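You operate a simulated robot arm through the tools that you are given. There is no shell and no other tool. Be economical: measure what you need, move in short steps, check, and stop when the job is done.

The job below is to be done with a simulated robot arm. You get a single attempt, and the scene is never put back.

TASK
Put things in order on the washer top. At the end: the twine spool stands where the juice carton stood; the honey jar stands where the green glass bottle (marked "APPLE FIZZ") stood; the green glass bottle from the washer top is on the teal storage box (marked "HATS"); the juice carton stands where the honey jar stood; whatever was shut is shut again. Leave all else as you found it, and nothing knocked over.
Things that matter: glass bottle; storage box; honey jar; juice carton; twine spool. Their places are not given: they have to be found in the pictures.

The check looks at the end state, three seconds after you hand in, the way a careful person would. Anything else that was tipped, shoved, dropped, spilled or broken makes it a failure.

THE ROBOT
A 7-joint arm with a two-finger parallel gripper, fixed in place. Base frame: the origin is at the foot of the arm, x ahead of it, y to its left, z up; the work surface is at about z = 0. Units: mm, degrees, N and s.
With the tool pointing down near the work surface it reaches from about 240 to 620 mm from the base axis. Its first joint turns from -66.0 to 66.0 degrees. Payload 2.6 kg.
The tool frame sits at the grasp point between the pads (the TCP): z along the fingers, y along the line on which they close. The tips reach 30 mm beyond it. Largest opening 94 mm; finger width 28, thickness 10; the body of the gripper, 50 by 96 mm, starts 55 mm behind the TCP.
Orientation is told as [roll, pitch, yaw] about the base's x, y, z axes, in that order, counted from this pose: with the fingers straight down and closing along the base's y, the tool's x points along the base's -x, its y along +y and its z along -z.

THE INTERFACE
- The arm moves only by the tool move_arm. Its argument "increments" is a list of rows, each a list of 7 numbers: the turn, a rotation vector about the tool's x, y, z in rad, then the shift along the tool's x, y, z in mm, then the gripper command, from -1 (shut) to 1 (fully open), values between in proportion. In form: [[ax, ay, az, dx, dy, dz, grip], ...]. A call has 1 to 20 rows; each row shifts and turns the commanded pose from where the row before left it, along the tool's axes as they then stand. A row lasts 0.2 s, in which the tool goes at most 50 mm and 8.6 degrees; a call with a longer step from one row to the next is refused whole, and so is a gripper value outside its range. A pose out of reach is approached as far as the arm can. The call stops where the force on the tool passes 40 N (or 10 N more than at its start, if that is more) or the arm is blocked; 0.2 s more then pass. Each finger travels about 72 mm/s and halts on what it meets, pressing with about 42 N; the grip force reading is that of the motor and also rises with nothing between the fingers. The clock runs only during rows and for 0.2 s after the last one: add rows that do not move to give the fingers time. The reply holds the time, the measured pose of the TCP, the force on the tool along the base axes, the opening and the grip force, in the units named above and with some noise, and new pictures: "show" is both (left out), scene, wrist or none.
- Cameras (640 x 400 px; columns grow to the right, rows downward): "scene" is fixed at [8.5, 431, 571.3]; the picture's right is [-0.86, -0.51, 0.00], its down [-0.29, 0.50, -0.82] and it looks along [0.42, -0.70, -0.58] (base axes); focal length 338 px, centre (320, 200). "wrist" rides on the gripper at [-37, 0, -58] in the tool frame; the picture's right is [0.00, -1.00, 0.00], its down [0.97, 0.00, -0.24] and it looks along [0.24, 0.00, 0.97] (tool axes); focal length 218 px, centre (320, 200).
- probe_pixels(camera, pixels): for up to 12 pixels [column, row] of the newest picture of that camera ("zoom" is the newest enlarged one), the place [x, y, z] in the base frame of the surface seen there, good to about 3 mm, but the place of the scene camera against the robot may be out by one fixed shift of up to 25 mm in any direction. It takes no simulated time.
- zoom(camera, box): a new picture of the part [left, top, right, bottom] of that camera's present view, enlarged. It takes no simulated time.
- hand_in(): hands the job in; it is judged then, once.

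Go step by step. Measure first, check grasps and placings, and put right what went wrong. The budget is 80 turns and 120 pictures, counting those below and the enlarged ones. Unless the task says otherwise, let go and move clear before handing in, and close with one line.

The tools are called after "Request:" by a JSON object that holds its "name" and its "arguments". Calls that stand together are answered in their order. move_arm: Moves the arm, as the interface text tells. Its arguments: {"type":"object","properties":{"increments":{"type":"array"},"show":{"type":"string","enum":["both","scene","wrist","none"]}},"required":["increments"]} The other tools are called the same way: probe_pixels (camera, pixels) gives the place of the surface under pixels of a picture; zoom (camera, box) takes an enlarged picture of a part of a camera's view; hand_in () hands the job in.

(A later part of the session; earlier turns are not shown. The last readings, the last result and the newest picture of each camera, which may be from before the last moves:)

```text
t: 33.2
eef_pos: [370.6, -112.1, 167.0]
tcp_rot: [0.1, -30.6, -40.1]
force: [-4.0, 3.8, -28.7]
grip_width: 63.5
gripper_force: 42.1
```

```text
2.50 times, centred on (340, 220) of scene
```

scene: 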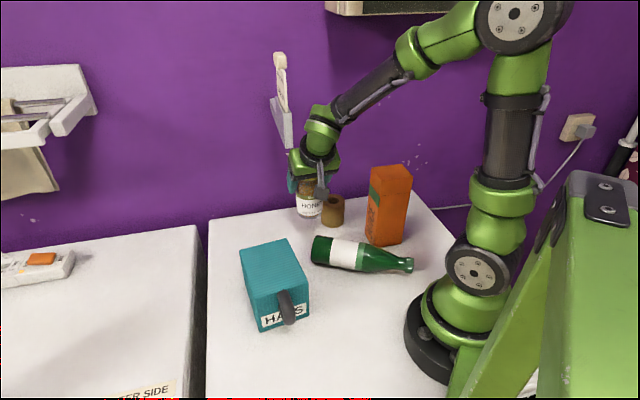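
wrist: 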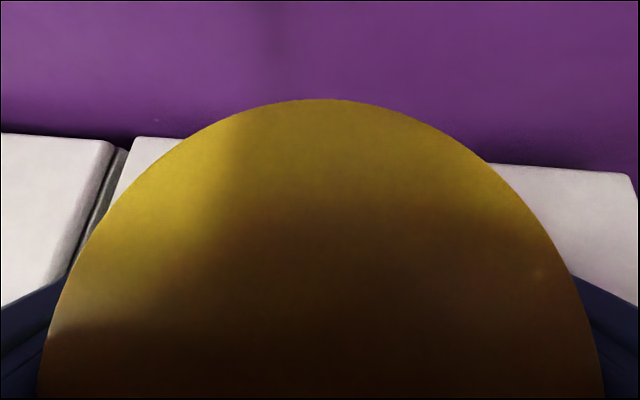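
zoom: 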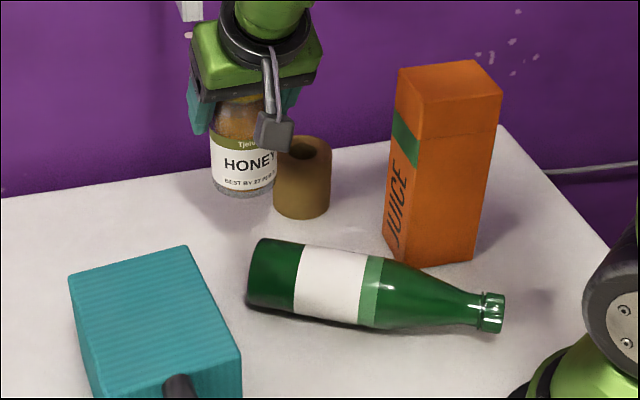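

A downward force of 28 N tells me the gripper's upper corner touches the shelf's underside. I'll drop straight down away from it.

Request:
{"name": "move_arm", "arguments": {"increments": [[0, 0, 0, 5.2, 0, 8.6, -1], [0, 0, 0, 10.3, 0, 17.1, -1], [0, 0, 0, 0, 0, 0, -1]], "show": "scene"}}

Request:
{"name": "probe_pixels", "arguments": {"camera": "scene", "pixels": [[281, 60], [290, 140], [283, 100], [276, 110]]}}

```text
t: 34.0
eef_pos: [371.8, -109.8, 140.7]
tcp_rot: [0.5, -31.1, -40.4]
force: [0.0, 0.4, -4.8]
grip_width: 63.3
gripper_force: 41.7
```

scene: 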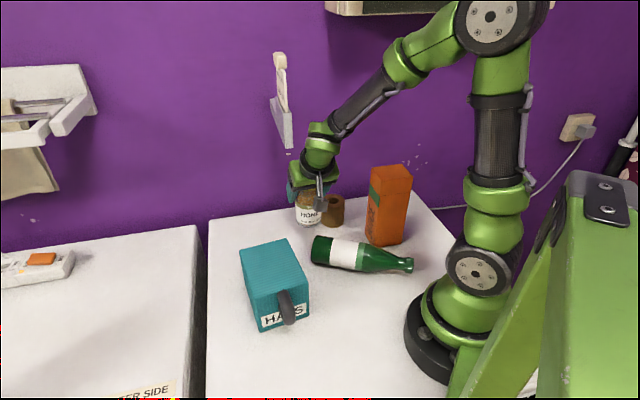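

```text
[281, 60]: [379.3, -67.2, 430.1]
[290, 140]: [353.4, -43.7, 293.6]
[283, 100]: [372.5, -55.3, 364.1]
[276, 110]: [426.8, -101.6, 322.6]
```

The contact is gone and the shelf is unchanged. I'll lower the jar, with small steps at the end.

Request:
{"name": "move_arm", "arguments": {"increments": [[0, 0, 0, 7.75, 0, 12.84, -1], [0, 0, 0, 7.75, 0, 12.84, -1], [0, 0, 0, 7.75, 0, 12.84, -1], [0, 0, 0, 1.03, 0, 1.71, -1], [0, 0, 0, 1.03, 0, 1.71, -1], [0, 0, 0, 1.03, 0, 1.71, -1], [0, 0, 0, 0, 0, 0, -1]], "show": "scene"}}

Request:
{"name": "zoom", "arguments": {"camera": "scene", "box": [250, 150, 400, 290]}}

```text
t: 35.6
eef_pos: [374.5, -109.5, 89.9]
tcp_rot: [0.6, -31.2, -40.3]
force: [0.0, 0.2, -4.8]
grip_width: 63.0
gripper_force: 42.0
```

scene: 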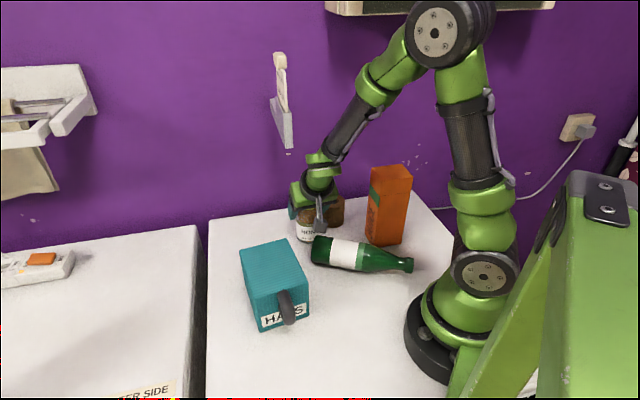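

```text
2.86 times, centred on (325, 220) of scene
```

zoom: 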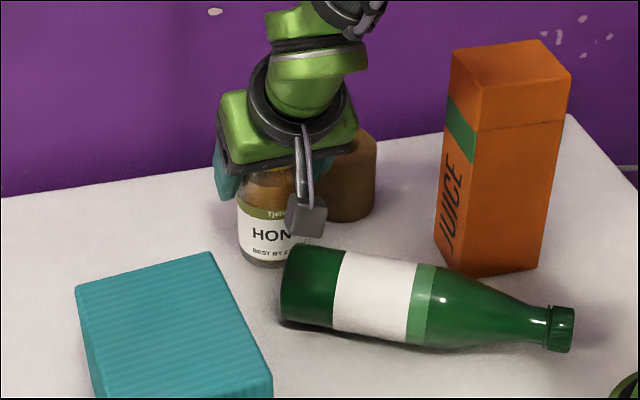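

No contact yet. The grey cube hanging at the gripper's inner side, zoom (306,215), probably brushed the bottle, so I'll probe it and lower further.

Request:
{"name": "probe_pixels", "arguments": {"camera": "scene", "pixels": [[320, 225], [317, 220], [324, 226], [320, 232], [320, 205], [318, 190], [318, 243], [330, 243], [345, 255]]}}

Request:
{"name": "move_arm", "arguments": {"increments": [[0, 0, 0, 0.5, 0, 0.86, -1], [0, 0, 0, 0.5, 0, 0.86, -1], [0, 0, 0, 0.5, 0, 0.86, -1], [0, 0, 0, 0.5, 0, 0.86, -1], [0, 0, 0, 0, 0, 0, -1]], "show": "none"}}

```text
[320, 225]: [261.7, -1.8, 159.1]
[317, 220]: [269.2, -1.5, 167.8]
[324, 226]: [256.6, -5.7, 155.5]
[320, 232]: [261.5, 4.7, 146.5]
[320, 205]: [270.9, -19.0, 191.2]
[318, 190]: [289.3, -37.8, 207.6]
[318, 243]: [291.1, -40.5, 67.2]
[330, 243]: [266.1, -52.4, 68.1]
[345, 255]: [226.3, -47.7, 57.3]
```

```text
t: 36.8
eef_pos: [373.8, -110.9, 85.6]
tcp_rot: [0.7, -31.2, -40.3]
force: [-0.5, -1.0, -4.5]
grip_width: 63.1
gripper_force: 42.1
```

The cube sticks out about 100 mm on the tool's +x side, 120 mm behind the TCP, and I'll allow for it from now on. I'm still lowering.

Request:
{"name": "move_arm", "arguments": {"increments": [[0, 0, 0, 0.5, 0, 0.86, -1], [0, 0, 0, 0.5, 0, 0.86, -1], [0, 0, 0, 0.5, 0, 0.86, -1], [0, 0, 0, 0, 0, 0, -1]], "show": "none"}}

```text
t: 37.8
eef_pos: [375.2, -110.0, 84.7]
tcp_rot: [0.7, -31.3, -40.4]
force: [-6.2, 5.7, 35.3]
grip_width: 63.5
gripper_force: 42.1
```

Contact at z≈85, so the jar stands. I'll ease off, open, and retreat along the tool axis.

Request:
{"name": "move_arm", "arguments": {"increments": [[0, 0, 0, -0.5, 0, -0.86, -1], [0, 0, 0, 0, 0, 0, 0.5], [0, 0, 0, 0, 0, 0, 0.8], [0, 0, 0, 0, 0, 0, 0.8], [0, 0, 0, 0, 0, -15, 0.8], [0, 0, 0, 0, 0, -20, 0.8], [0, 0, 0, 0, 0, -25, 0.8], [0, 0, 0, 0, 0, -25, 0.8]]}}

```text
t: 39.6
eef_pos: [337.3, -81.5, 155.4]
tcp_rot: [0.5, -31.2, -40.2]
force: [-0.2, 0.0, 0.2]
grip_width: 84.5
gripper_force: 0.0
```

scene: 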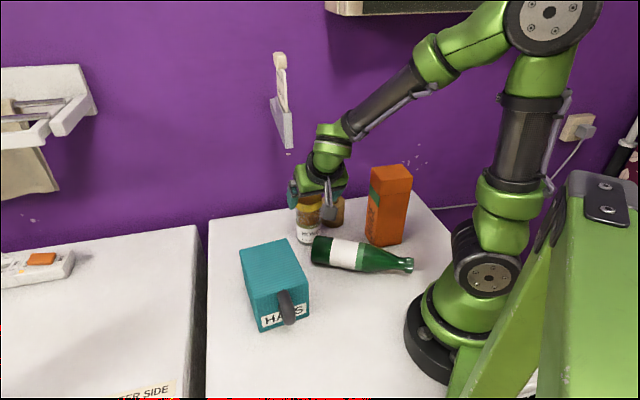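
wrist: 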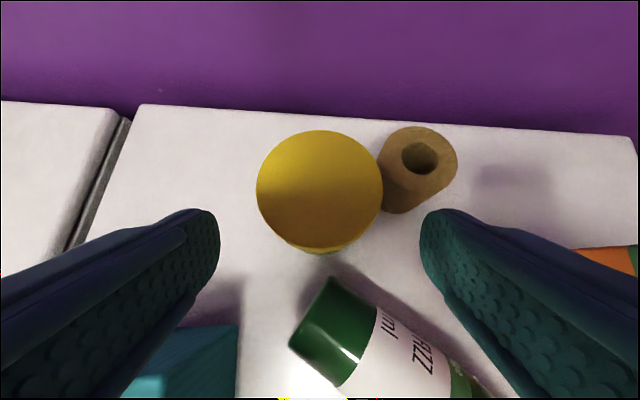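

The jar stands safely at (375,-110). Next is the carton: I'll retreat, then turn the lean toward the +x+y side (yaw ≈ -134) so the fingers close on its narrow faces.

Request:
{"name": "move_arm", "arguments": {"increments": [[0, 0, 0, 0, 0, -30, 1], [0, 0, 0, 0, 0, -30, 1], [0, 0, 0, 0, 0, -30, 1], [0, 0, 0, 0, 0, -30, 1], [0.0706, 0, 0.117, 0, 0, 0, 1], [0.0706, 0, 0.117, 0, 0, 0, 1], [0.0706, 0, 0.117, 0, 0, 0, 1], [0.0706, 0, 0.117, 0, 0, 0, 1], [0.0706, 0, 0.117, 0, 0, 0, 1], [0.0706, 0, 0.117, 0, 0, 0, 1], [0.0706, 0, 0.117, 0, 0, 0, 1], [0.0706, 0, 0.117, 0, 0, 0, 1], [0.0706, 0, 0.117, 0, 0, 0, 1], [0.0706, 0, 0.117, 0, 0, 0, 1], [0.0706, 0, 0.117, 0, 0, 0, 1], [0.0706, 0, 0.117, 0, 0, 0, 1], [0, 0, 0, 0, 0, 0, 1]]}}

```text
t: 43.2
eef_pos: [290.8, -45.1, 259.1]
tcp_rot: [-0.1, -30.7, -134.1]
force: [-0.5, -0.6, -0.3]
grip_width: 93.9
gripper_force: 0.0
```

scene: 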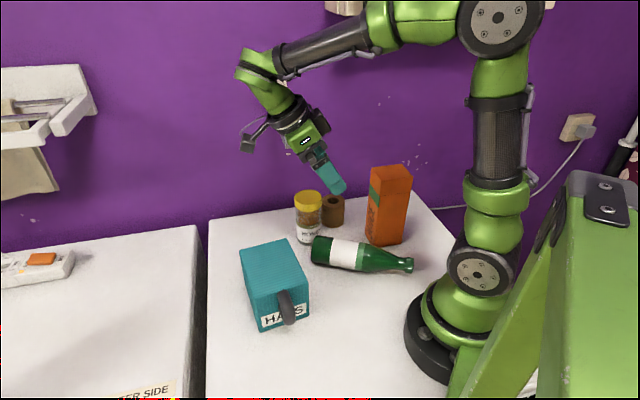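
wrist: 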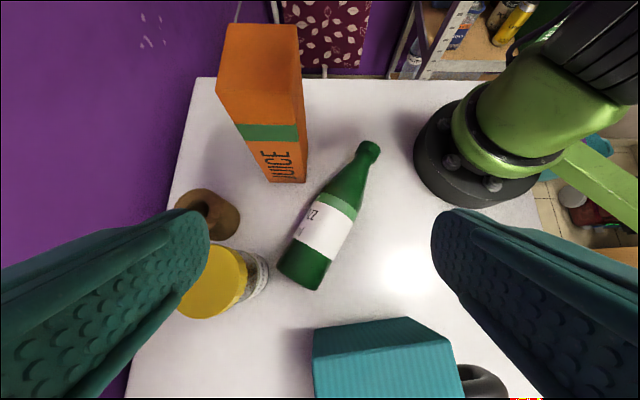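

This is a good view of the carton (260,80) and the bottle. I'll probe both.

Request:
{"name": "probe_pixels", "arguments": {"camera": "wrist", "pixels": [[235, 30], [293, 30], [228, 85], [296, 85], [260, 60], [246, 132], [298, 132], [272, 180], [303, 178], [262, 110], [222, 75], [299, 70]]}}

Request:
{"name": "probe_pixels", "arguments": {"camera": "wrist", "pixels": [[287, 258], [323, 282], [305, 268], [315, 240], [325, 225], [345, 190], [368, 152], [300, 225], [347, 240], [220, 280], [207, 212], [410, 345]]}}

```text
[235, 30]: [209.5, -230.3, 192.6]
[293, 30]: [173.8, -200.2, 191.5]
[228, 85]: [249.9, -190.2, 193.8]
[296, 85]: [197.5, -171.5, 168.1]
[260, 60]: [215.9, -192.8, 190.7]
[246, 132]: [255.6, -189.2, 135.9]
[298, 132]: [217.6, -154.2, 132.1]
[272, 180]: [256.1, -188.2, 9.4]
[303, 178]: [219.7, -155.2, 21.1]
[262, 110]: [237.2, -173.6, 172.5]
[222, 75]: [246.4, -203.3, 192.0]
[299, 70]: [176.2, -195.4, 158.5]
```

```text
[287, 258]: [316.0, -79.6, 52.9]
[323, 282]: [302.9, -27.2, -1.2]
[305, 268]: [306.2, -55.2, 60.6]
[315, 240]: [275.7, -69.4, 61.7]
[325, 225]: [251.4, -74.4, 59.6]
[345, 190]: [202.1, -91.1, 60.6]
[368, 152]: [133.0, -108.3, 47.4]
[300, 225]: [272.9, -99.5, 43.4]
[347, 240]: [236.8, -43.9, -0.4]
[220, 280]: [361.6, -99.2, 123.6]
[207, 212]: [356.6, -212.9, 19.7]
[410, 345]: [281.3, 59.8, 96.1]
```

The carton hasn't moved: its centre is (212,-199), and its narrow faces line up with the fingers. I'll hover above it.

Request:
{"name": "move_arm", "arguments": {"increments": [[0, 0, 0, -20.4, 7.2, 11.9, 1], [0, 0, 0, -20.4, 7.2, 11.9, 1], [0, 0, 0, -20.4, 7.2, 11.9, 1], [0, 0, 0, -20.4, 7.2, 11.9, 1], [0, 0, 0, -20.4, 7.2, 11.9, 1], [0, 0, 0, -20.4, 7.2, 11.9, 1], [0, 0, 0, -20.4, 7.2, 11.9, 1], [0, 0, 0, 0, 0, 0, 1]]}}

```text
t: 45.0
eef_pos: [212.4, -197.5, 260.0]
tcp_rot: [-0.1, -30.7, -133.9]
force: [0.0, -0.3, 0.5]
grip_width: 94.0
gripper_force: 0.0
```

scene: 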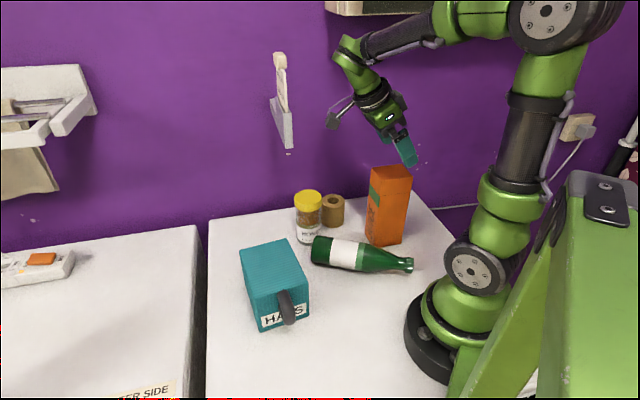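
wrist: 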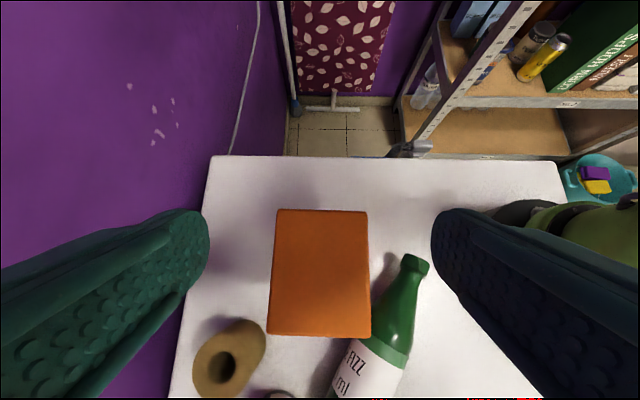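

The carton top is centred and square between the fingers. I'll descend to z≈158 and close.

Request:
{"name": "move_arm", "arguments": {"increments": [[0, 0, 0, 10.4, 0, 17.5, 1], [0, 0, 0, 10.4, 0, 17.5, 1], [0, 0, 0, 10.4, 0, 17.5, 1], [0, 0, 0, 10.4, 0, 17.5, 1], [0, 0, 0, 10.4, 0, 17.5, 1], [0, 0, 0, 0, 0, 0, 1], [0, 0, 0, 0, 0, 0, 0.3], [0, 0, 0, 0, 0, 0, -0.3], [0, 0, 0, 0, 0, 0, -1], [0, 0, 0, 0, 0, 0, -1]]}}

```text
t: 47.2
eef_pos: [212.5, -198.2, 158.8]
tcp_rot: [-0.1, -30.7, -134.0]
force: [-0.7, 0.0, -0.5]
grip_width: 62.8
gripper_force: 42.1
```

scene: 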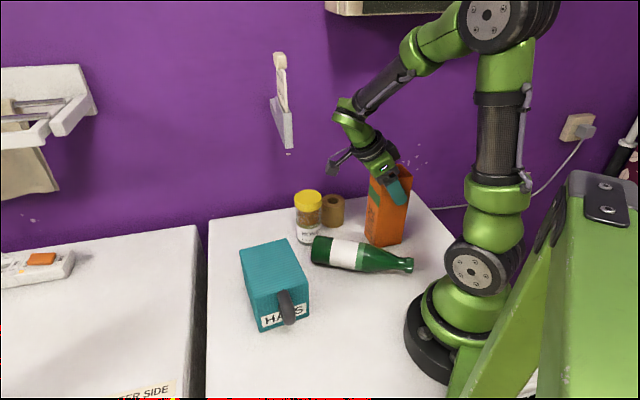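
wrist: 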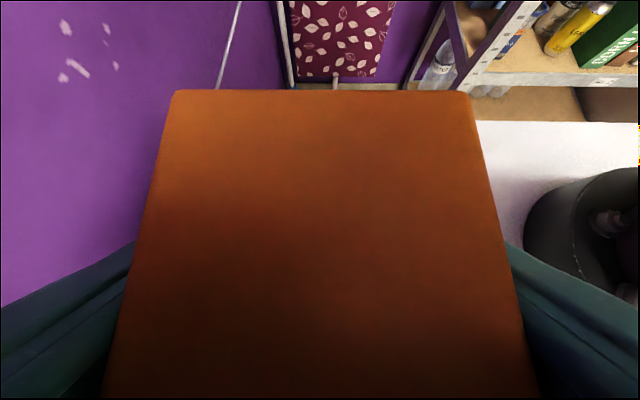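

Carton gripped (62.8 mm, 42 N). I'll lift about 120 mm and turn the lean toward +y (yaw -90).

Request:
{"name": "move_arm", "arguments": {"increments": [[0, 0, 0, -5.1, 0, -8.6, -1], [0, 0, 0, -10.2, 0, -17.2, -1], [0, 0, 0, -10.2, 0, -17.2, -1], [0, 0, 0, -10.2, 0, -17.2, -1], [0, 0, 0, -10.2, 0, -17.2, -1], [0, 0, 0, -10.2, 0, -17.2, -1], [0, 0, 0, -5.1, 0, -8.6, -1], [-0.0653, 0, -0.11, 0, 0, 0, -1], [-0.0653, 0, -0.11, 0, 0, 0, -1], [-0.0653, 0, -0.11, 0, 0, 0, -1], [-0.0653, 0, -0.11, 0, 0, 0, -1], [-0.0653, 0, -0.11, 0, 0, 0, -1], [-0.0653, 0, -0.11, 0, 0, 0, -1], [0, 0, 0, 0, 0, 0, -1]], "show": "scene"}}

```text
t: 50.2
eef_pos: [212.3, -197.7, 278.7]
tcp_rot: [-0.1, -30.7, -89.9]
force: [0.3, 0.9, -0.9]
grip_width: 63.0
gripper_force: 42.0
```

scene: 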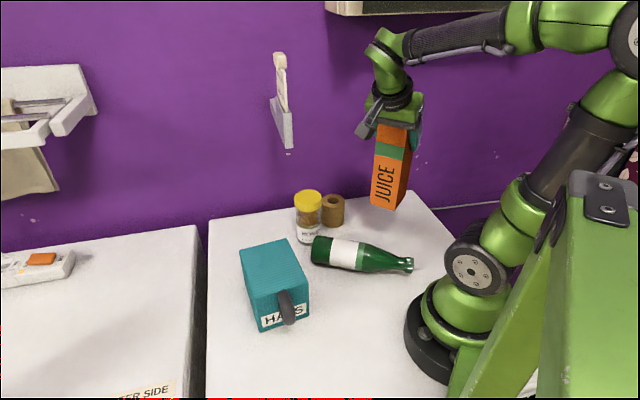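

The carton is held upright with yaw -90. I'll carry it around the shelf end toward the left side.

Request:
{"name": "move_arm", "arguments": {"increments": [[0, 0, 0, 21.2, 11.3, -12.6, -1], [0, 0, 0, 21.2, 11.3, -12.6, -1], [0, 0, 0, 21.2, 11.3, -12.6, -1], [0, 0, 0, 21.2, 11.3, -12.6, -1], [0, 0, 0, 21.2, 11.3, -12.6, -1], [0, 0, 0, 21.2, 11.3, -12.6, -1], [0, 0, 0, 19.35, 12.5, -11.5, -1], [0, 0, 0, 19.35, 12.5, -11.5, -1], [0, 0, 0, 19.35, 12.5, -11.5, -1], [0, 0, 0, 19.35, 12.5, -11.5, -1], [0, 0, 0, 6.5, 25, -3.8, -1], [0, 0, 0, 6.5, 25, -3.8, -1], [0, 0, 0, 6.5, 25, -3.8, -1], [0, 0, 0, 6.5, 25, -3.8, -1], [0, 0, 0, 0, 0, 0, -1]], "show": "scene"}}

```text
t: 53.4
eef_pos: [429.9, 71.2, 277.2]
tcp_rot: [-0.2, -30.5, -90.1]
force: [0.1, 0.4, -1.2]
grip_width: 62.8
gripper_force: 42.3
```

scene: 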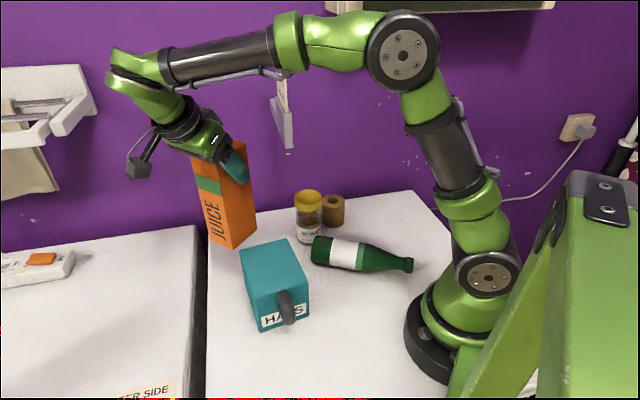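

All clear. I'll continue over the jar's old spot (511,-15) and start lowering.

Request:
{"name": "move_arm", "arguments": {"increments": [[0, 0, 0, -8.8, 20.3, 5.2, -1], [0, 0, 0, -8.8, 20.3, 5.2, -1], [0, 0, 0, -8.8, 20.3, 5.2, -1], [0, 0, 0, -8.8, 20.3, 5.2, -1], [0, 0, 0, -1.9, 0.15, 18.6, -1], [0, 0, 0, -1.9, 0.15, 18.6, -1], [0, 0, 0, -1.9, 0.15, 18.6, -1], [0, 0, 0, -1.9, 0.15, 18.6, -1], [0, 0, 0, 0, 0, 0, -1]]}}

```text
t: 55.4
eef_pos: [511.0, -16.4, 218.4]
tcp_rot: [0.0, -30.5, -90.0]
force: [-0.2, 0.6, -0.5]
grip_width: 62.9
gripper_force: 42.3
```

scene: 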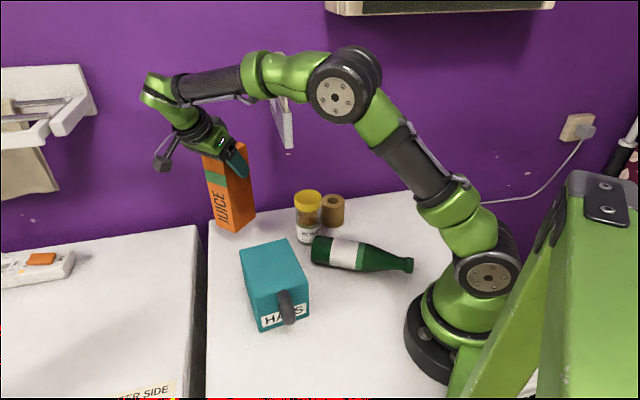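
wrist: 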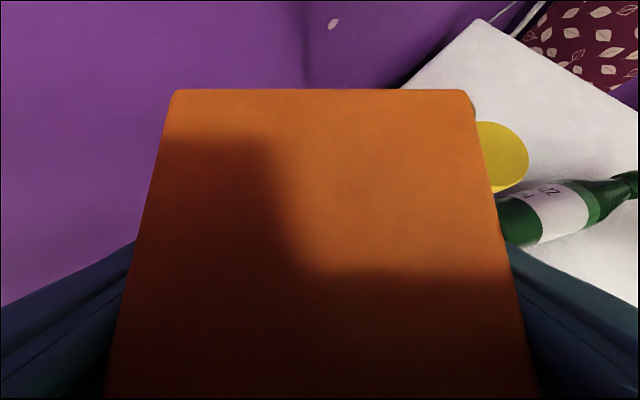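

On target at (511,-16). I'll lower gently to the surface.

Request:
{"name": "move_arm", "arguments": {"increments": [[0, 0, 0, 5.2, 0.1, 8.15, -1], [0, 0, 0, 5.2, 0.1, 8.15, -1], [0, 0, 0, 5.2, 0.1, 8.15, -1], [0, 0, 0, 5.2, 0.1, 8.15, -1], [0, 0, 0, 5.2, 0.1, 8.15, -1], [0, 0, 0, 1.53, 0, 2.58, -1], [0, 0, 0, 1.53, 0, 2.58, -1], [0, 0, 0, 1.0, 0, 1.72, -1], [0, 0, 0, 0.51, 0, 0.86, -1], [0, 0, 0, 0, 0, 0, -1]], "show": "scene"}}

```text
t: 57.6
eef_pos: [513.1, -14.4, 161.8]
tcp_rot: [-0.1, -30.5, -90.1]
force: [-0.9, 0.3, -0.6]
grip_width: 62.7
gripper_force: 41.9
```

scene: 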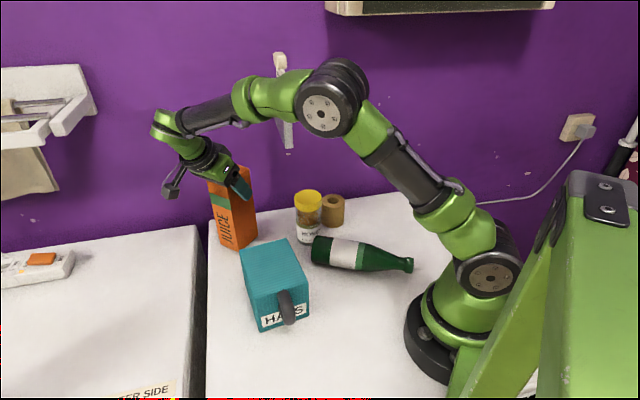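

Request:
{"name": "move_arm", "arguments": {"increments": [[0, 0, 0, 0.51, 0, 0.86, -1], [0, 0, 0, 0.51, 0, 0.86, -1], [0, 0, 0, 0.51, 0, 0.86, -1], [0, 0, 0, 0, 0, 0, -1]], "show": "none"}}

```text
t: 58.6
eef_pos: [512.5, -14.0, 157.7]
tcp_rot: [0.0, -30.6, -90.0]
force: [-0.5, -0.1, -0.6]
grip_width: 62.7
gripper_force: 41.7
```

Still no contact force, so I'll lower a bit more in 1 mm steps.

Request:
{"name": "move_arm", "arguments": {"increments": [[0, 0, 0, 0.51, 0, 0.86, -1], [0, 0, 0, 0.51, 0, 0.86, -1], [0, 0, 0, 0, 0, 0, -1]], "show": "scene"}}

Request:
{"name": "zoom", "arguments": {"camera": "scene", "box": [150, 140, 300, 270]}}

```text
t: 59.4
eef_pos: [514.1, -13.6, 155.2]
tcp_rot: [-0.2, -30.5, -90.0]
force: [-0.9, -0.4, 1.5]
grip_width: 62.9
gripper_force: 42.0
```

scene: 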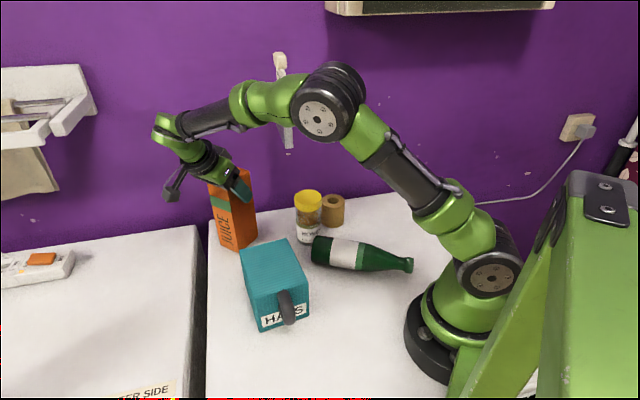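

```text
3.08 times, centred on (225, 205) of scene
```

zoom: 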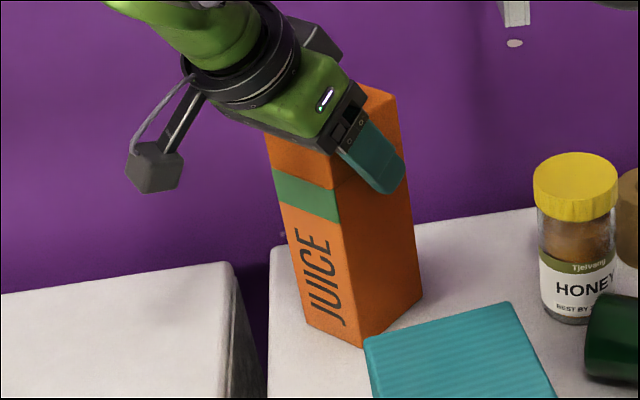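

Contact (+1.5 N) and the carton stands upright. I'll release and retreat along the tool axis.

Request:
{"name": "move_arm", "arguments": {"increments": [[0, 0, 0, 0, 0, 0, 0], [0, 0, 0, 0, 0, 0, 0.8], [0, 0, 0, 0, 0, 0, 0.8], [0, 0, 0, 0, 0, -15, 0.8], [0, 0, 0, 0, 0, -25, 0.8], [0, 0, 0, 0, 0, -30, 0.8], [0, 0, 0, 0, 0, -30, 0.8], [0, 0, 0, 0, 0, -30, 0.8]]}}

Request:
{"name": "probe_pixels", "arguments": {"camera": "wrist", "pixels": [[320, 200], [300, 180], [340, 180], [320, 160], [320, 230]]}}

```text
t: 61.2
eef_pos: [514.9, 53.0, 268.5]
tcp_rot: [-0.1, -30.6, -90.1]
force: [0.1, 0.4, 0.0]
grip_width: 84.4
gripper_force: 0.1
```

scene: 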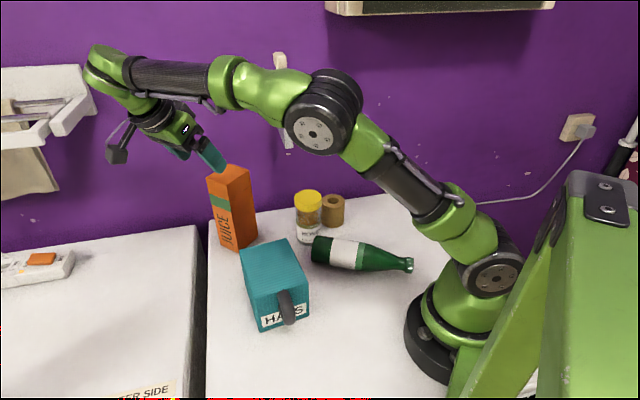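
wrist: 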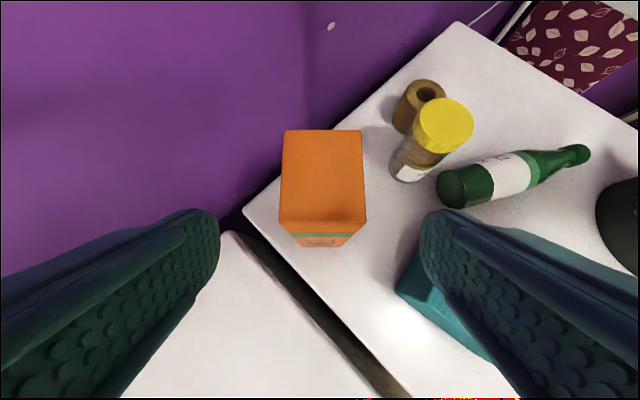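

```text
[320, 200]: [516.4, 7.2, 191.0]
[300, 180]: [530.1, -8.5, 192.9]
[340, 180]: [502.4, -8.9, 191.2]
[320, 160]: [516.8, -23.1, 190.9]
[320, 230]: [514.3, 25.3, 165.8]
```

The carton stands at (515,-12), on target. Next is the spool: I'll return around the shelf and bring the tool upright.

Request:
{"name": "move_arm", "arguments": {"increments": [[0, 0, 0, 0.65, -21.3, -9.7, 1], [0, 0, 0, 0.65, -21.3, -9.7, 1], [0, 0, 0, 0.65, -21.3, -9.7, 1], [0, 0, 0, 0.65, -21.3, -9.7, 1], [0, 0, 0, -7.5, -25, 4.5, 1], [0, 0, 0, -7.5, -25, 4.5, 1], [0, 0, 0, -7.5, -25, 4.5, 1], [0, 0, 0, -7.5, -25, 4.5, 1], [0, 0, 0, -21.5, -15, 12.8, 1], [0, 0, 0, -21.5, -15, 12.8, 1], [0, 0, 0, -21.5, -15, 12.8, 1], [0, 0, 0, -21.5, -15, 12.8, 1], [0, 0.1335, 0, 0, 0, 0, 1], [0, 0.1335, 0, 0, 0, 0, 1], [0, 0.1335, 0, 0, 0, 0, 1], [0, 0.1335, 0, 0, 0, 0, 1]], "show": "none"}}

Request:
{"name": "move_arm", "arguments": {"increments": [[0, 0, -0.1484, 0, 0, 0, 1], [0, 0, -0.1484, 0, 0, 0, 1], [0, 0, -0.1484, 0, 0, 0, 1], [0, 0, -0.1484, 0, 0, 0, 1], [0, 0, -0.1484, 0, 0, 0, 1], [0, 0, -0.1484, 0, 0, 0, 1], [0, 0, -0.1484, 0, 0, 0, 1], [0, 0, -0.1484, 0, 0, 0, 1], [0, 0, -0.1484, 0, 0, 0, 1], [0, 0, -0.1484, 0, 0, 0, 1], [0, 0, -0.1484, 0, 0, 0, 1], [0, 0, -0.1484, 0, 0, 0, 1], [0, 0, -0.1484, 0, 0, 0, 1], [0, 0, -0.1484, 0, 0, 0, 1], [0, 0, -0.1484, 0, 0, 0, 1], [0, 0, -0.1484, 0, 0, 0, 1], [0, 0, 0, 0, 0, 0, 1]]}}

```text
t: 64.6
eef_pos: [267.4, -60.6, 299.0]
tcp_rot: [0.0, 0.1, -90.0]
force: [0.0, 0.0, -0.4]
grip_width: 93.8
gripper_force: 0.0
```

```text
t: 68.2
eef_pos: [267.6, -61.2, 300.0]
tcp_rot: [-0.1, 0.0, 46.1]
force: [0.3, 0.6, 0.1]
grip_width: 94.2
gripper_force: 0.0
```

scene: 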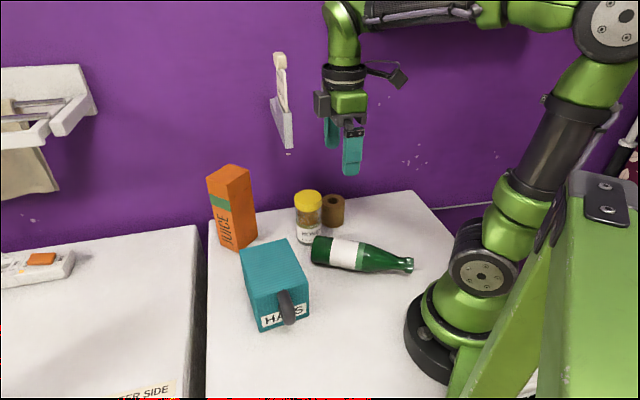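
wrist: 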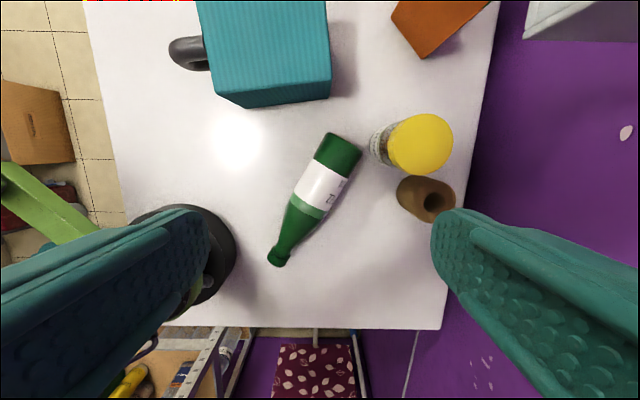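

The tool is vertical with yaw 46. I'll move over the spool and lower partway.

Request:
{"name": "move_arm", "arguments": {"increments": [[0, 0, 0, 0, 0, 20, 1], [0, 0, 0, 0, 0, 20, 1], [0, 0, 0, 0, 0, 20, 1], [0, 0, 0, 6.7, -25.7, 8.3, 1], [0, 0, 0, 6.7, -25.7, 8.3, 1], [0, 0, 0, 6.7, -25.7, 8.3, 1], [0, 0, 0, 6.7, -25.7, 8.3, 1], [0, 0, 0, 6.7, -25.7, 8.3, 1], [0, 0, 0, 6.7, -25.7, 8.3, 1], [0, 0, 0, 0, 0, 0, 1]]}}

```text
t: 70.4
eef_pos: [351.0, -196.1, 188.9]
tcp_rot: [-0.1, 0.0, 46.0]
force: [0.2, -0.3, 0.7]
grip_width: 94.1
gripper_force: 0.2
```

scene: 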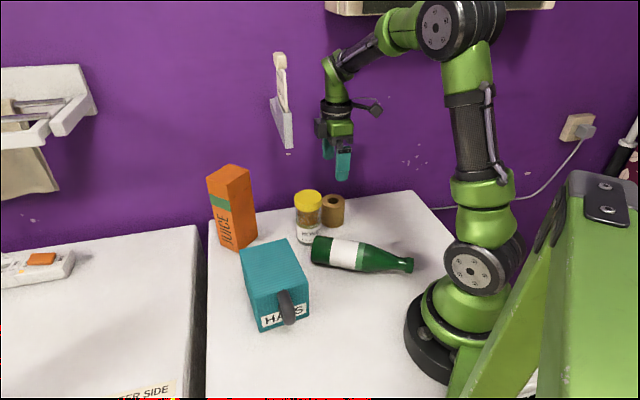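
wrist: 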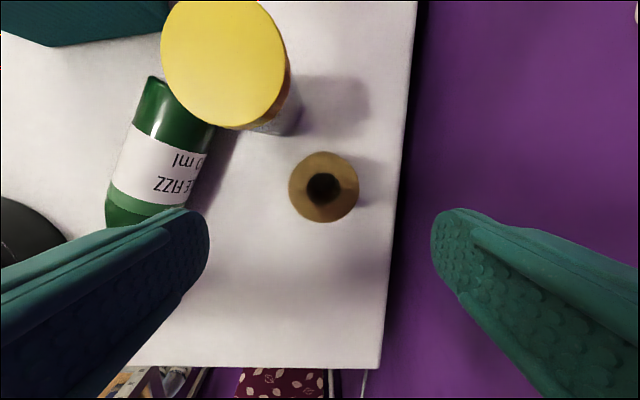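

The spool is at (323,186). I'll probe its rim to centre the grasp.

Request:
{"name": "probe_pixels", "arguments": {"camera": "wrist", "pixels": [[294, 180], [352, 180], [323, 158], [323, 212], [303, 200], [345, 165], [220, 60], [262, 110], [190, 120]]}}

```text
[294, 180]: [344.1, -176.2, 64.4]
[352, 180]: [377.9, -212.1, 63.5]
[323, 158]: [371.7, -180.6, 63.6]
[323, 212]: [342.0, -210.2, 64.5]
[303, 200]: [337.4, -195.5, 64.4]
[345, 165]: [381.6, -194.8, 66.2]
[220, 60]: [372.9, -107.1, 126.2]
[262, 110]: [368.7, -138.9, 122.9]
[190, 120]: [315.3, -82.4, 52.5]
```

The spool centre is (359.5,-195), about 49 mm across, top z 64. I'll descend to z≈40 and close.

Request:
{"name": "move_arm", "arguments": {"increments": [[0, 0, 0, -3.35, -2.7, 20, 1], [0, 0, 0, -3.35, -2.7, 20, 1], [0, 0, 0, 0, 0, 20, 1], [0, 0, 0, 0, 0, 20, 1], [0, 0, 0, 0, 0, 20, 1], [0, 0, 0, 0, 0, 20, 1], [0, 0, 0, 0, 0, 20, 1], [0, 0, 0, 0, 0, 9, 1], [0, 0, 0, 0, 0, 0, 1], [0, 0, 0, 0, 0, 0, 0.3], [0, 0, 0, 0, 0, 0, -0.3], [0, 0, 0, 0, 0, 0, -1], [0, 0, 0, 0, 0, 0, -1]]}}

```text
t: 73.2
eef_pos: [359.2, -196.7, 41.6]
tcp_rot: [0.1, -0.1, 45.8]
force: [0.3, -0.3, -0.1]
grip_width: 60.2
gripper_force: 41.9
```

scene: 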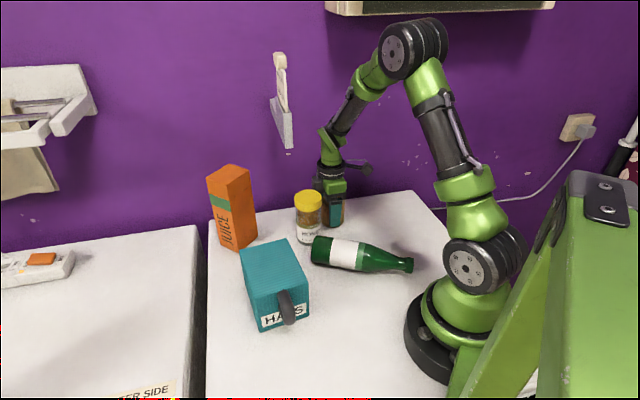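
wrist: 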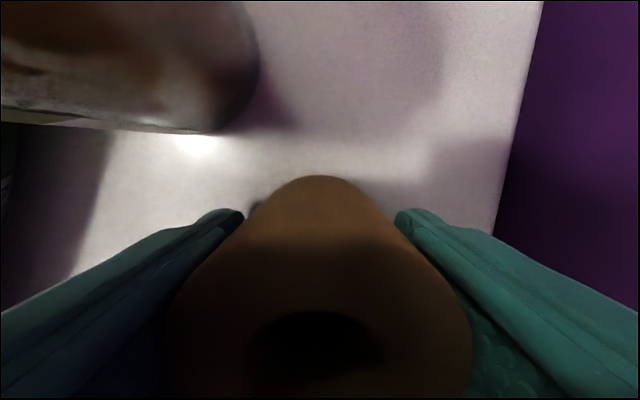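

The spool is held. I'll lift 60 mm, carry it to the carton's old spot (213,-198), and lower most of the way.

Request:
{"name": "move_arm", "arguments": {"increments": [[0, 0, 0, 0, 0, -15, -1], [0, 0, 0, 0, 0, -20, -1], [0, 0, 0, 0, 0, -25, -1], [0, 0, 0, 17, 17.4, 0, -1], [0, 0, 0, 17, 17.4, 0, -1], [0, 0, 0, 17, 17.4, 0, -1], [0, 0, 0, 17, 17.4, 0, -1], [0, 0, 0, 17, 17.4, 0, -1], [0, 0, 0, 17, 17.4, 0, -1], [0, 0, 0, 0, 0, 25, -1], [0, 0, 0, 0, 0, 20, -1], [0, 0, 0, 0, 0, 10, -1], [0, 0, 0, 0, 0, 0, -1]]}}

```text
t: 76.0
eef_pos: [212.1, -196.0, 45.3]
tcp_rot: [-0.1, 0.0, 45.8]
force: [-0.1, -0.7, -1.1]
grip_width: 59.6
gripper_force: 41.9
```

scene: 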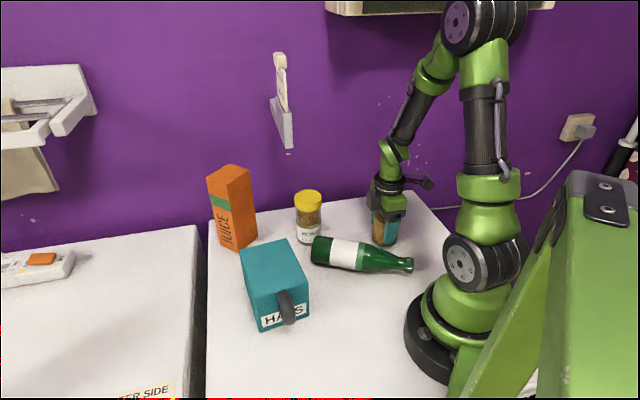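
wrist: 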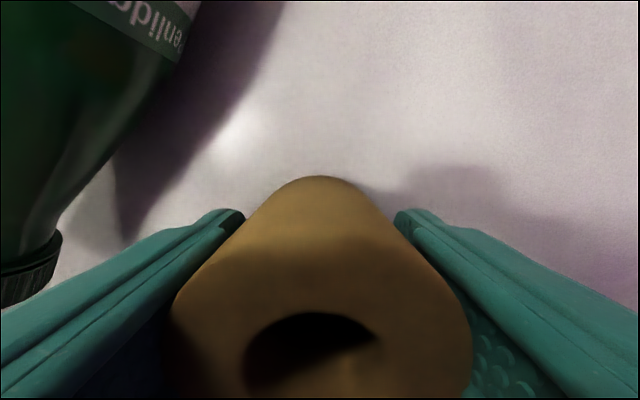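

Almost down at the right spot. I'll lower the last few mm, open modestly (the bottle neck is near the left finger), and rise.

Request:
{"name": "move_arm", "arguments": {"increments": [[0, 0, 0, 0.7, 1.5, 1.5, -1], [0, 0, 0, 0, 0, 1.2, -1], [0, 0, 0, 0, 0, 1, -1], [0, 0, 0, 0, 0, 0, -1]], "show": "none"}}

```text
t: 77.0
eef_pos: [212.2, -195.8, 40.7]
tcp_rot: [0.0, 0.0, 45.9]
force: [-0.1, -0.9, -1.5]
grip_width: 59.7
gripper_force: 41.9
```

Request:
{"name": "move_arm", "arguments": {"increments": [[0, 0, 0, 0.7, -1, 0.7, -1], [0, 0, 0, 0, 0, 0.7, -1], [0, 0, 0, 0, 0, 0, -1]], "show": "none"}}

```text
t: 77.8
eef_pos: [211.7, -198.5, 40.3]
tcp_rot: [0.0, 0.0, 45.9]
force: [-1.6, 3.5, 10.2]
grip_width: 59.9
gripper_force: 42.7
```

The force is now +10 N, so the spool stands. I'll open to about 75 mm and rise straight up.

Request:
{"name": "move_arm", "arguments": {"increments": [[0, 0, 0, 0, 0, -0.7, -1], [0, 0, 0, 0, 0, 0, 0.2], [0, 0, 0, 0, 0, 0, 0.6], [0, 0, 0, 0, 0, 0, 0.6], [0, 0, 0, 0, 0, -20, 0.6], [0, 0, 0, 0, 0, -25, 0.6], [0, 0, 0, 0, 0, -30, 0.6], [0, 0, 0, 0, 0, -30, 0.6], [0, 0, 0, 0, 0, -30, 0.6], [0, 0, 0, 0, 0, -30, 1]]}}

```text
t: 80.0
eef_pos: [210.8, -195.6, 208.0]
tcp_rot: [-0.1, 0.2, 46.0]
force: [0.2, -0.4, -0.3]
grip_width: 93.9
gripper_force: 0.0
```

scene: 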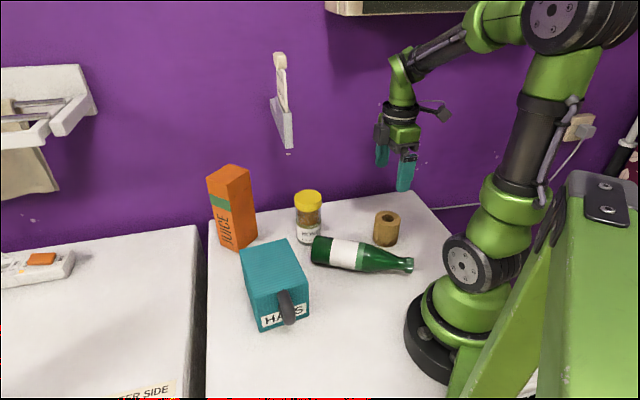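
wrist: 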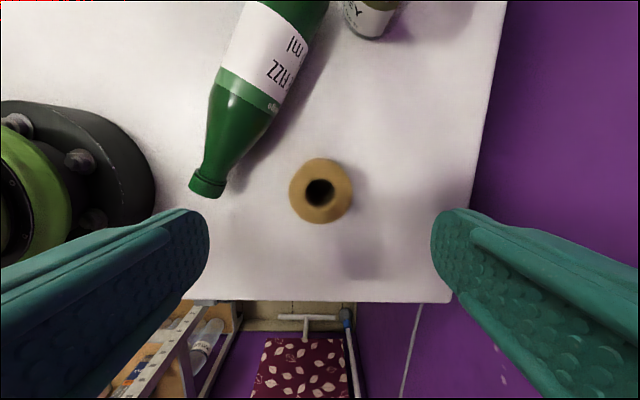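

The spool stands at (211,-197). Now the bottle: I'll probe its axis from this view.

Request:
{"name": "probe_pixels", "arguments": {"camera": "wrist", "pixels": [[205, 185], [222, 140], [245, 95], [262, 55], [285, 10], [215, 95], [270, 110], [240, 20], [320, 15], [320, 190], [250, 75], [370, 25]]}}

Request:
{"name": "zoom", "arguments": {"camera": "scene", "box": [230, 160, 430, 320]}}

```text
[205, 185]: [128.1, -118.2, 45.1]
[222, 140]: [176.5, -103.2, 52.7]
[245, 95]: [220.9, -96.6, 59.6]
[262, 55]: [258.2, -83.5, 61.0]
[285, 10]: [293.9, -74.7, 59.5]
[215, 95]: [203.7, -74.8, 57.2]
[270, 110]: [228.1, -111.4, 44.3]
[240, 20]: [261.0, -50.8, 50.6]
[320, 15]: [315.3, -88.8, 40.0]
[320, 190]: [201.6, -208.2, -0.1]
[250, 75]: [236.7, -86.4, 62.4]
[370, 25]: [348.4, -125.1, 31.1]
```

```text
2.50 times, centred on (330, 240) of scene
```

zoom: 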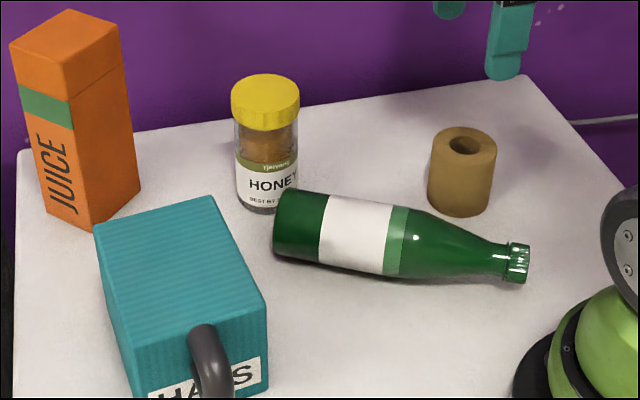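

The bottle axis runs through (268,-74) at azimuth 17.8°, radius ~31, base end at (318,-57). I'll align yaw 17.8 and hover over (244,-81), 78 mm from the base.

Request:
{"name": "move_arm", "arguments": {"increments": [[0, 0, 0.123, 0, 0, 0, 1], [0, 0, 0.123, 0, 0, 0, 1], [0, 0, 0.123, 0, 0, 0, 1], [0, 0, 0.123, 0, 0, 0, 1], [0, 0, 0, -13.3, 19.9, 0, 1], [0, 0, 0, -13.3, 19.9, 0, 1], [0, 0, 0, -13.3, 19.9, 0, 1], [0, 0, 0, -13.3, 19.9, 0, 1], [0, 0, 0, -13.3, 19.9, 0, 1], [0, 0, 0, 0, 0, 25, 1], [0, 0, 0, 0, 0, 25, 1], [0, 0, 0, 0, 0, 0, 1]]}}

```text
t: 82.6
eef_pos: [241.9, -82.5, 157.0]
tcp_rot: [0.0, 0.1, 17.6]
force: [0.0, 0.1, 0.2]
grip_width: 94.0
gripper_force: 0.1
```

scene: 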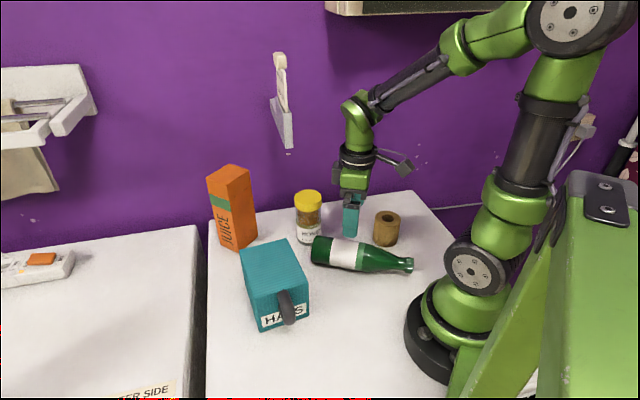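
wrist: 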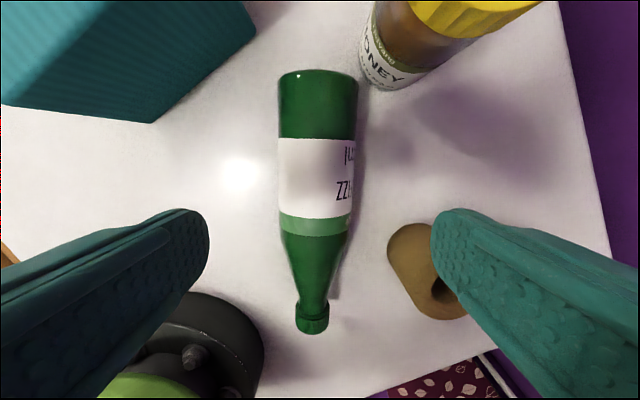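

The bottle is aligned between the fingers. I'll descend to z≈36 and close on the body.

Request:
{"name": "move_arm", "arguments": {"increments": [[0, 0, 0, -2.4, 0.8, 22, 1], [0, 0, 0, 0, 0, 22, 1], [0, 0, 0, 0, 0, 22, 1], [0, 0, 0, 0, 0, 22, 1], [0, 0, 0, 0, 0, 22, 1], [0, 0, 0, 0, 0, 8, 1], [0, 0, 0, 0, 0, 3, 1], [0, 0, 0, 0, 0, 0, 0.4], [0, 0, 0, 0, 0, 0, -0.2], [0, 0, 0, 0, 0, 0, -1], [0, 0, 0, 0, 0, 0, -1]]}}

```text
t: 85.0
eef_pos: [245.5, -80.4, 34.9]
tcp_rot: [0.0, 0.1, 17.8]
force: [-1.4, 0.7, 4.5]
grip_width: 64.7
gripper_force: 42.0
```

scene: 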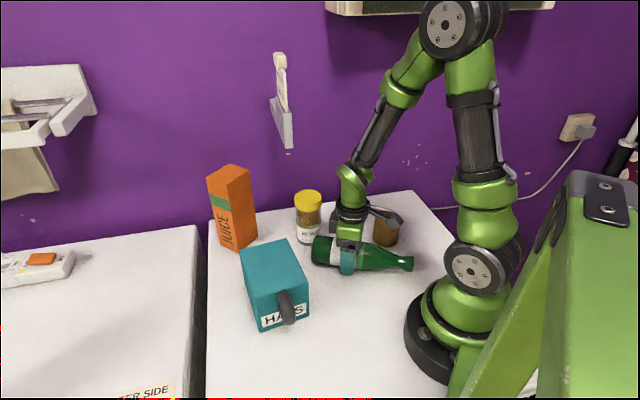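
wrist: 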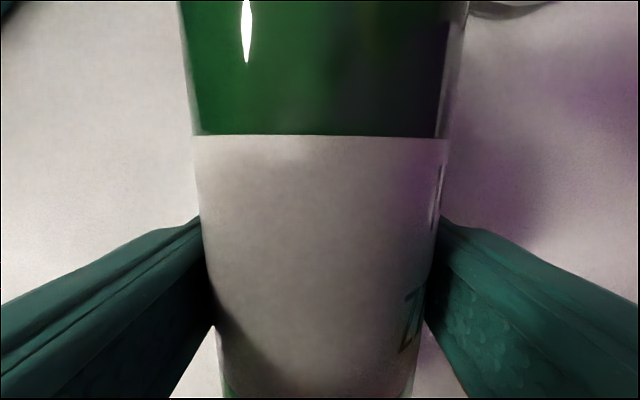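

The bottle is gripped (64.7 mm, 42 N). I'll lift it straight up.

Request:
{"name": "move_arm", "arguments": {"increments": [[0, 0, 0, 0, 0, -8, -1], [0, 0, 0, 0, 0, -15, -1], [0, 0, 0, 0, 0, -20, -1], [0, 0, 0, 0, 0, -20, -1], [0, 0, 0, 0, 0, -20, -1], [0, 0, 0, 0, 0, -20, -1], [0, 0, 0, 0, 0, -20, -1], [0, 0, 0, 0, 0, -20, -1], [0, 0, 0, 0, 0, -20, -1], [0, 0, 0, 0, 0, -20, -1], [0, 0, 0, 0, 0, -20, -1], [0, 0, 0, 0, 0, -12, -1], [0, 0, 0, 0, 0, 0, -1]], "show": "scene"}}

```text
t: 87.8
eef_pos: [247.3, -79.6, 250.1]
tcp_rot: [0.0, 0.1, 17.8]
force: [0.4, -0.6, -1.6]
grip_width: 63.6
gripper_force: 41.4
```

scene: 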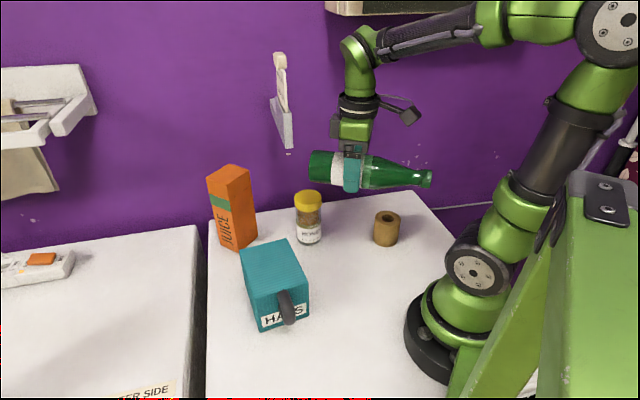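

The bottle is held level. I'll turn part way, then carry it left to (260,110,320), keeping the cap clear of the arm and shelf.

Request:
{"name": "move_arm", "arguments": {"increments": [[0, 0, -0.1455, 0, 0, 0, -1], [0, 0, -0.1455, 0, 0, 0, -1], [0, 0, -0.1455, 0, 0, 0, -1], [0, 0, -0.1455, 0, 0, 0, -1], [0, 0, -0.1455, 0, 0, 0, -1], [0, 0, -0.1455, 0, 0, 0, -1], [0, 0, 0, -22.6, 7.5, -8.8, -1], [0, 0, 0, -22.6, 7.5, -8.8, -1], [0, 0, 0, -22.6, 7.5, -8.8, -1], [0, 0, 0, -22.6, 7.5, -8.8, -1], [0, 0, 0, -22.6, 7.5, -8.8, -1], [0, 0, 0, -22.6, 7.5, -8.8, -1], [0, 0, 0, -22.6, 7.5, -8.8, -1], [0, 0, 0, -22.6, 7.5, -8.8, -1], [0, 0, 0, 0, 0, 0, -1]], "show": "scene"}}

```text
t: 91.0
eef_pos: [259.5, 109.1, 320.6]
tcp_rot: [0.2, 0.1, 67.8]
force: [0.2, -0.3, -1.5]
grip_width: 63.1
gripper_force: 42.4
```

scene: 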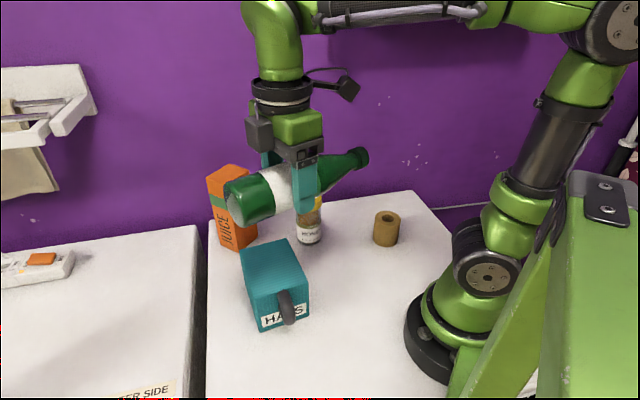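

Clear. I'll finish the yaw to about 110 and begin tipping the bottle upright (first 45°).

Request:
{"name": "move_arm", "arguments": {"increments": [[0, 0, -0.147, 0, 0, 0, -1], [0, 0, -0.147, 0, 0, 0, -1], [0, 0, -0.147, 0, 0, 0, -1], [0, 0, -0.147, 0, 0, 0, -1], [0, 0, -0.147, 0, 0, 0, -1], [0, 0.131, 0, 0, 0, 0, -1], [0, 0.131, 0, 0, 0, 0, -1], [0, 0.131, 0, 0, 0, 0, -1], [0, 0.131, 0, 0, 0, 0, -1], [0, 0.131, 0, 0, 0, 0, -1], [0, 0.131, 0, 0, 0, 0, -1], [0, 0, 0, 0, 0, 0, -1]], "show": "scene"}}

```text
t: 93.6
eef_pos: [259.8, 109.7, 318.6]
tcp_rot: [0.2, 45.0, 110.0]
force: [1.2, 0.4, -2.2]
grip_width: 63.1
gripper_force: 41.8
```

scene: 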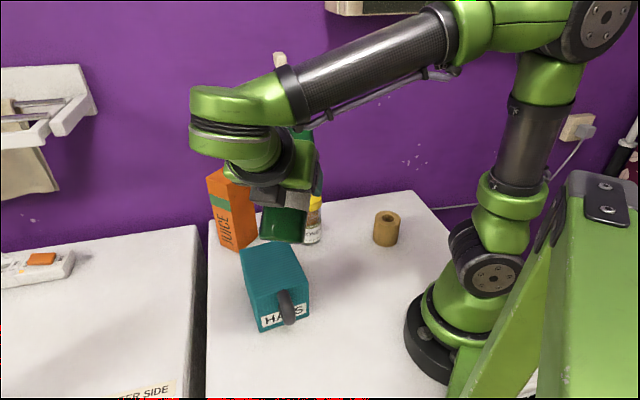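

It tracks well. I'll do the other 45° to bring the bottle upright.

Request:
{"name": "move_arm", "arguments": {"increments": [[0, 0.131, 0, 0, 0, 0, -1], [0, 0.131, 0, 0, 0, 0, -1], [0, 0.131, 0, 0, 0, 0, -1], [0, 0.131, 0, 0, 0, 0, -1], [0, 0.131, 0, 0, 0, 0, -1], [0, 0.131, 0, 0, 0, 0, -1], [0, 0, 0, 0, 0, 0, -1]]}}

```text
t: 95.2
eef_pos: [259.2, 110.7, 320.3]
tcp_rot: [163.4, 89.8, -86.8]
force: [0.1, 0.7, -3.2]
grip_width: 63.0
gripper_force: 41.7
```

scene: 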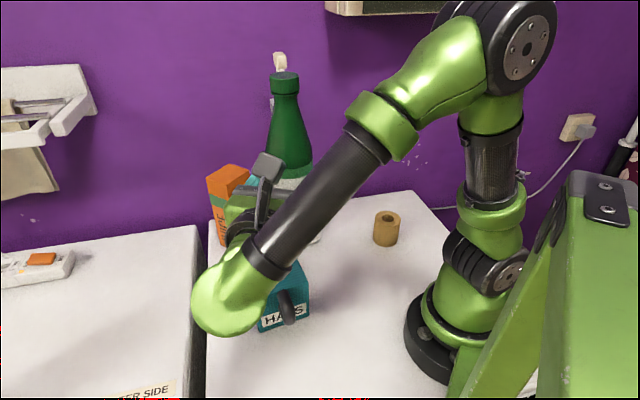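
wrist: 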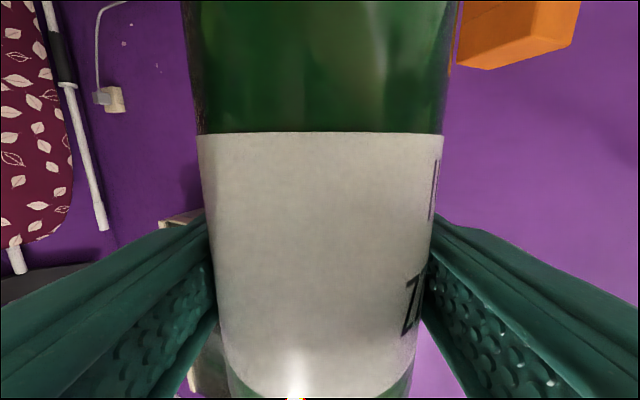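

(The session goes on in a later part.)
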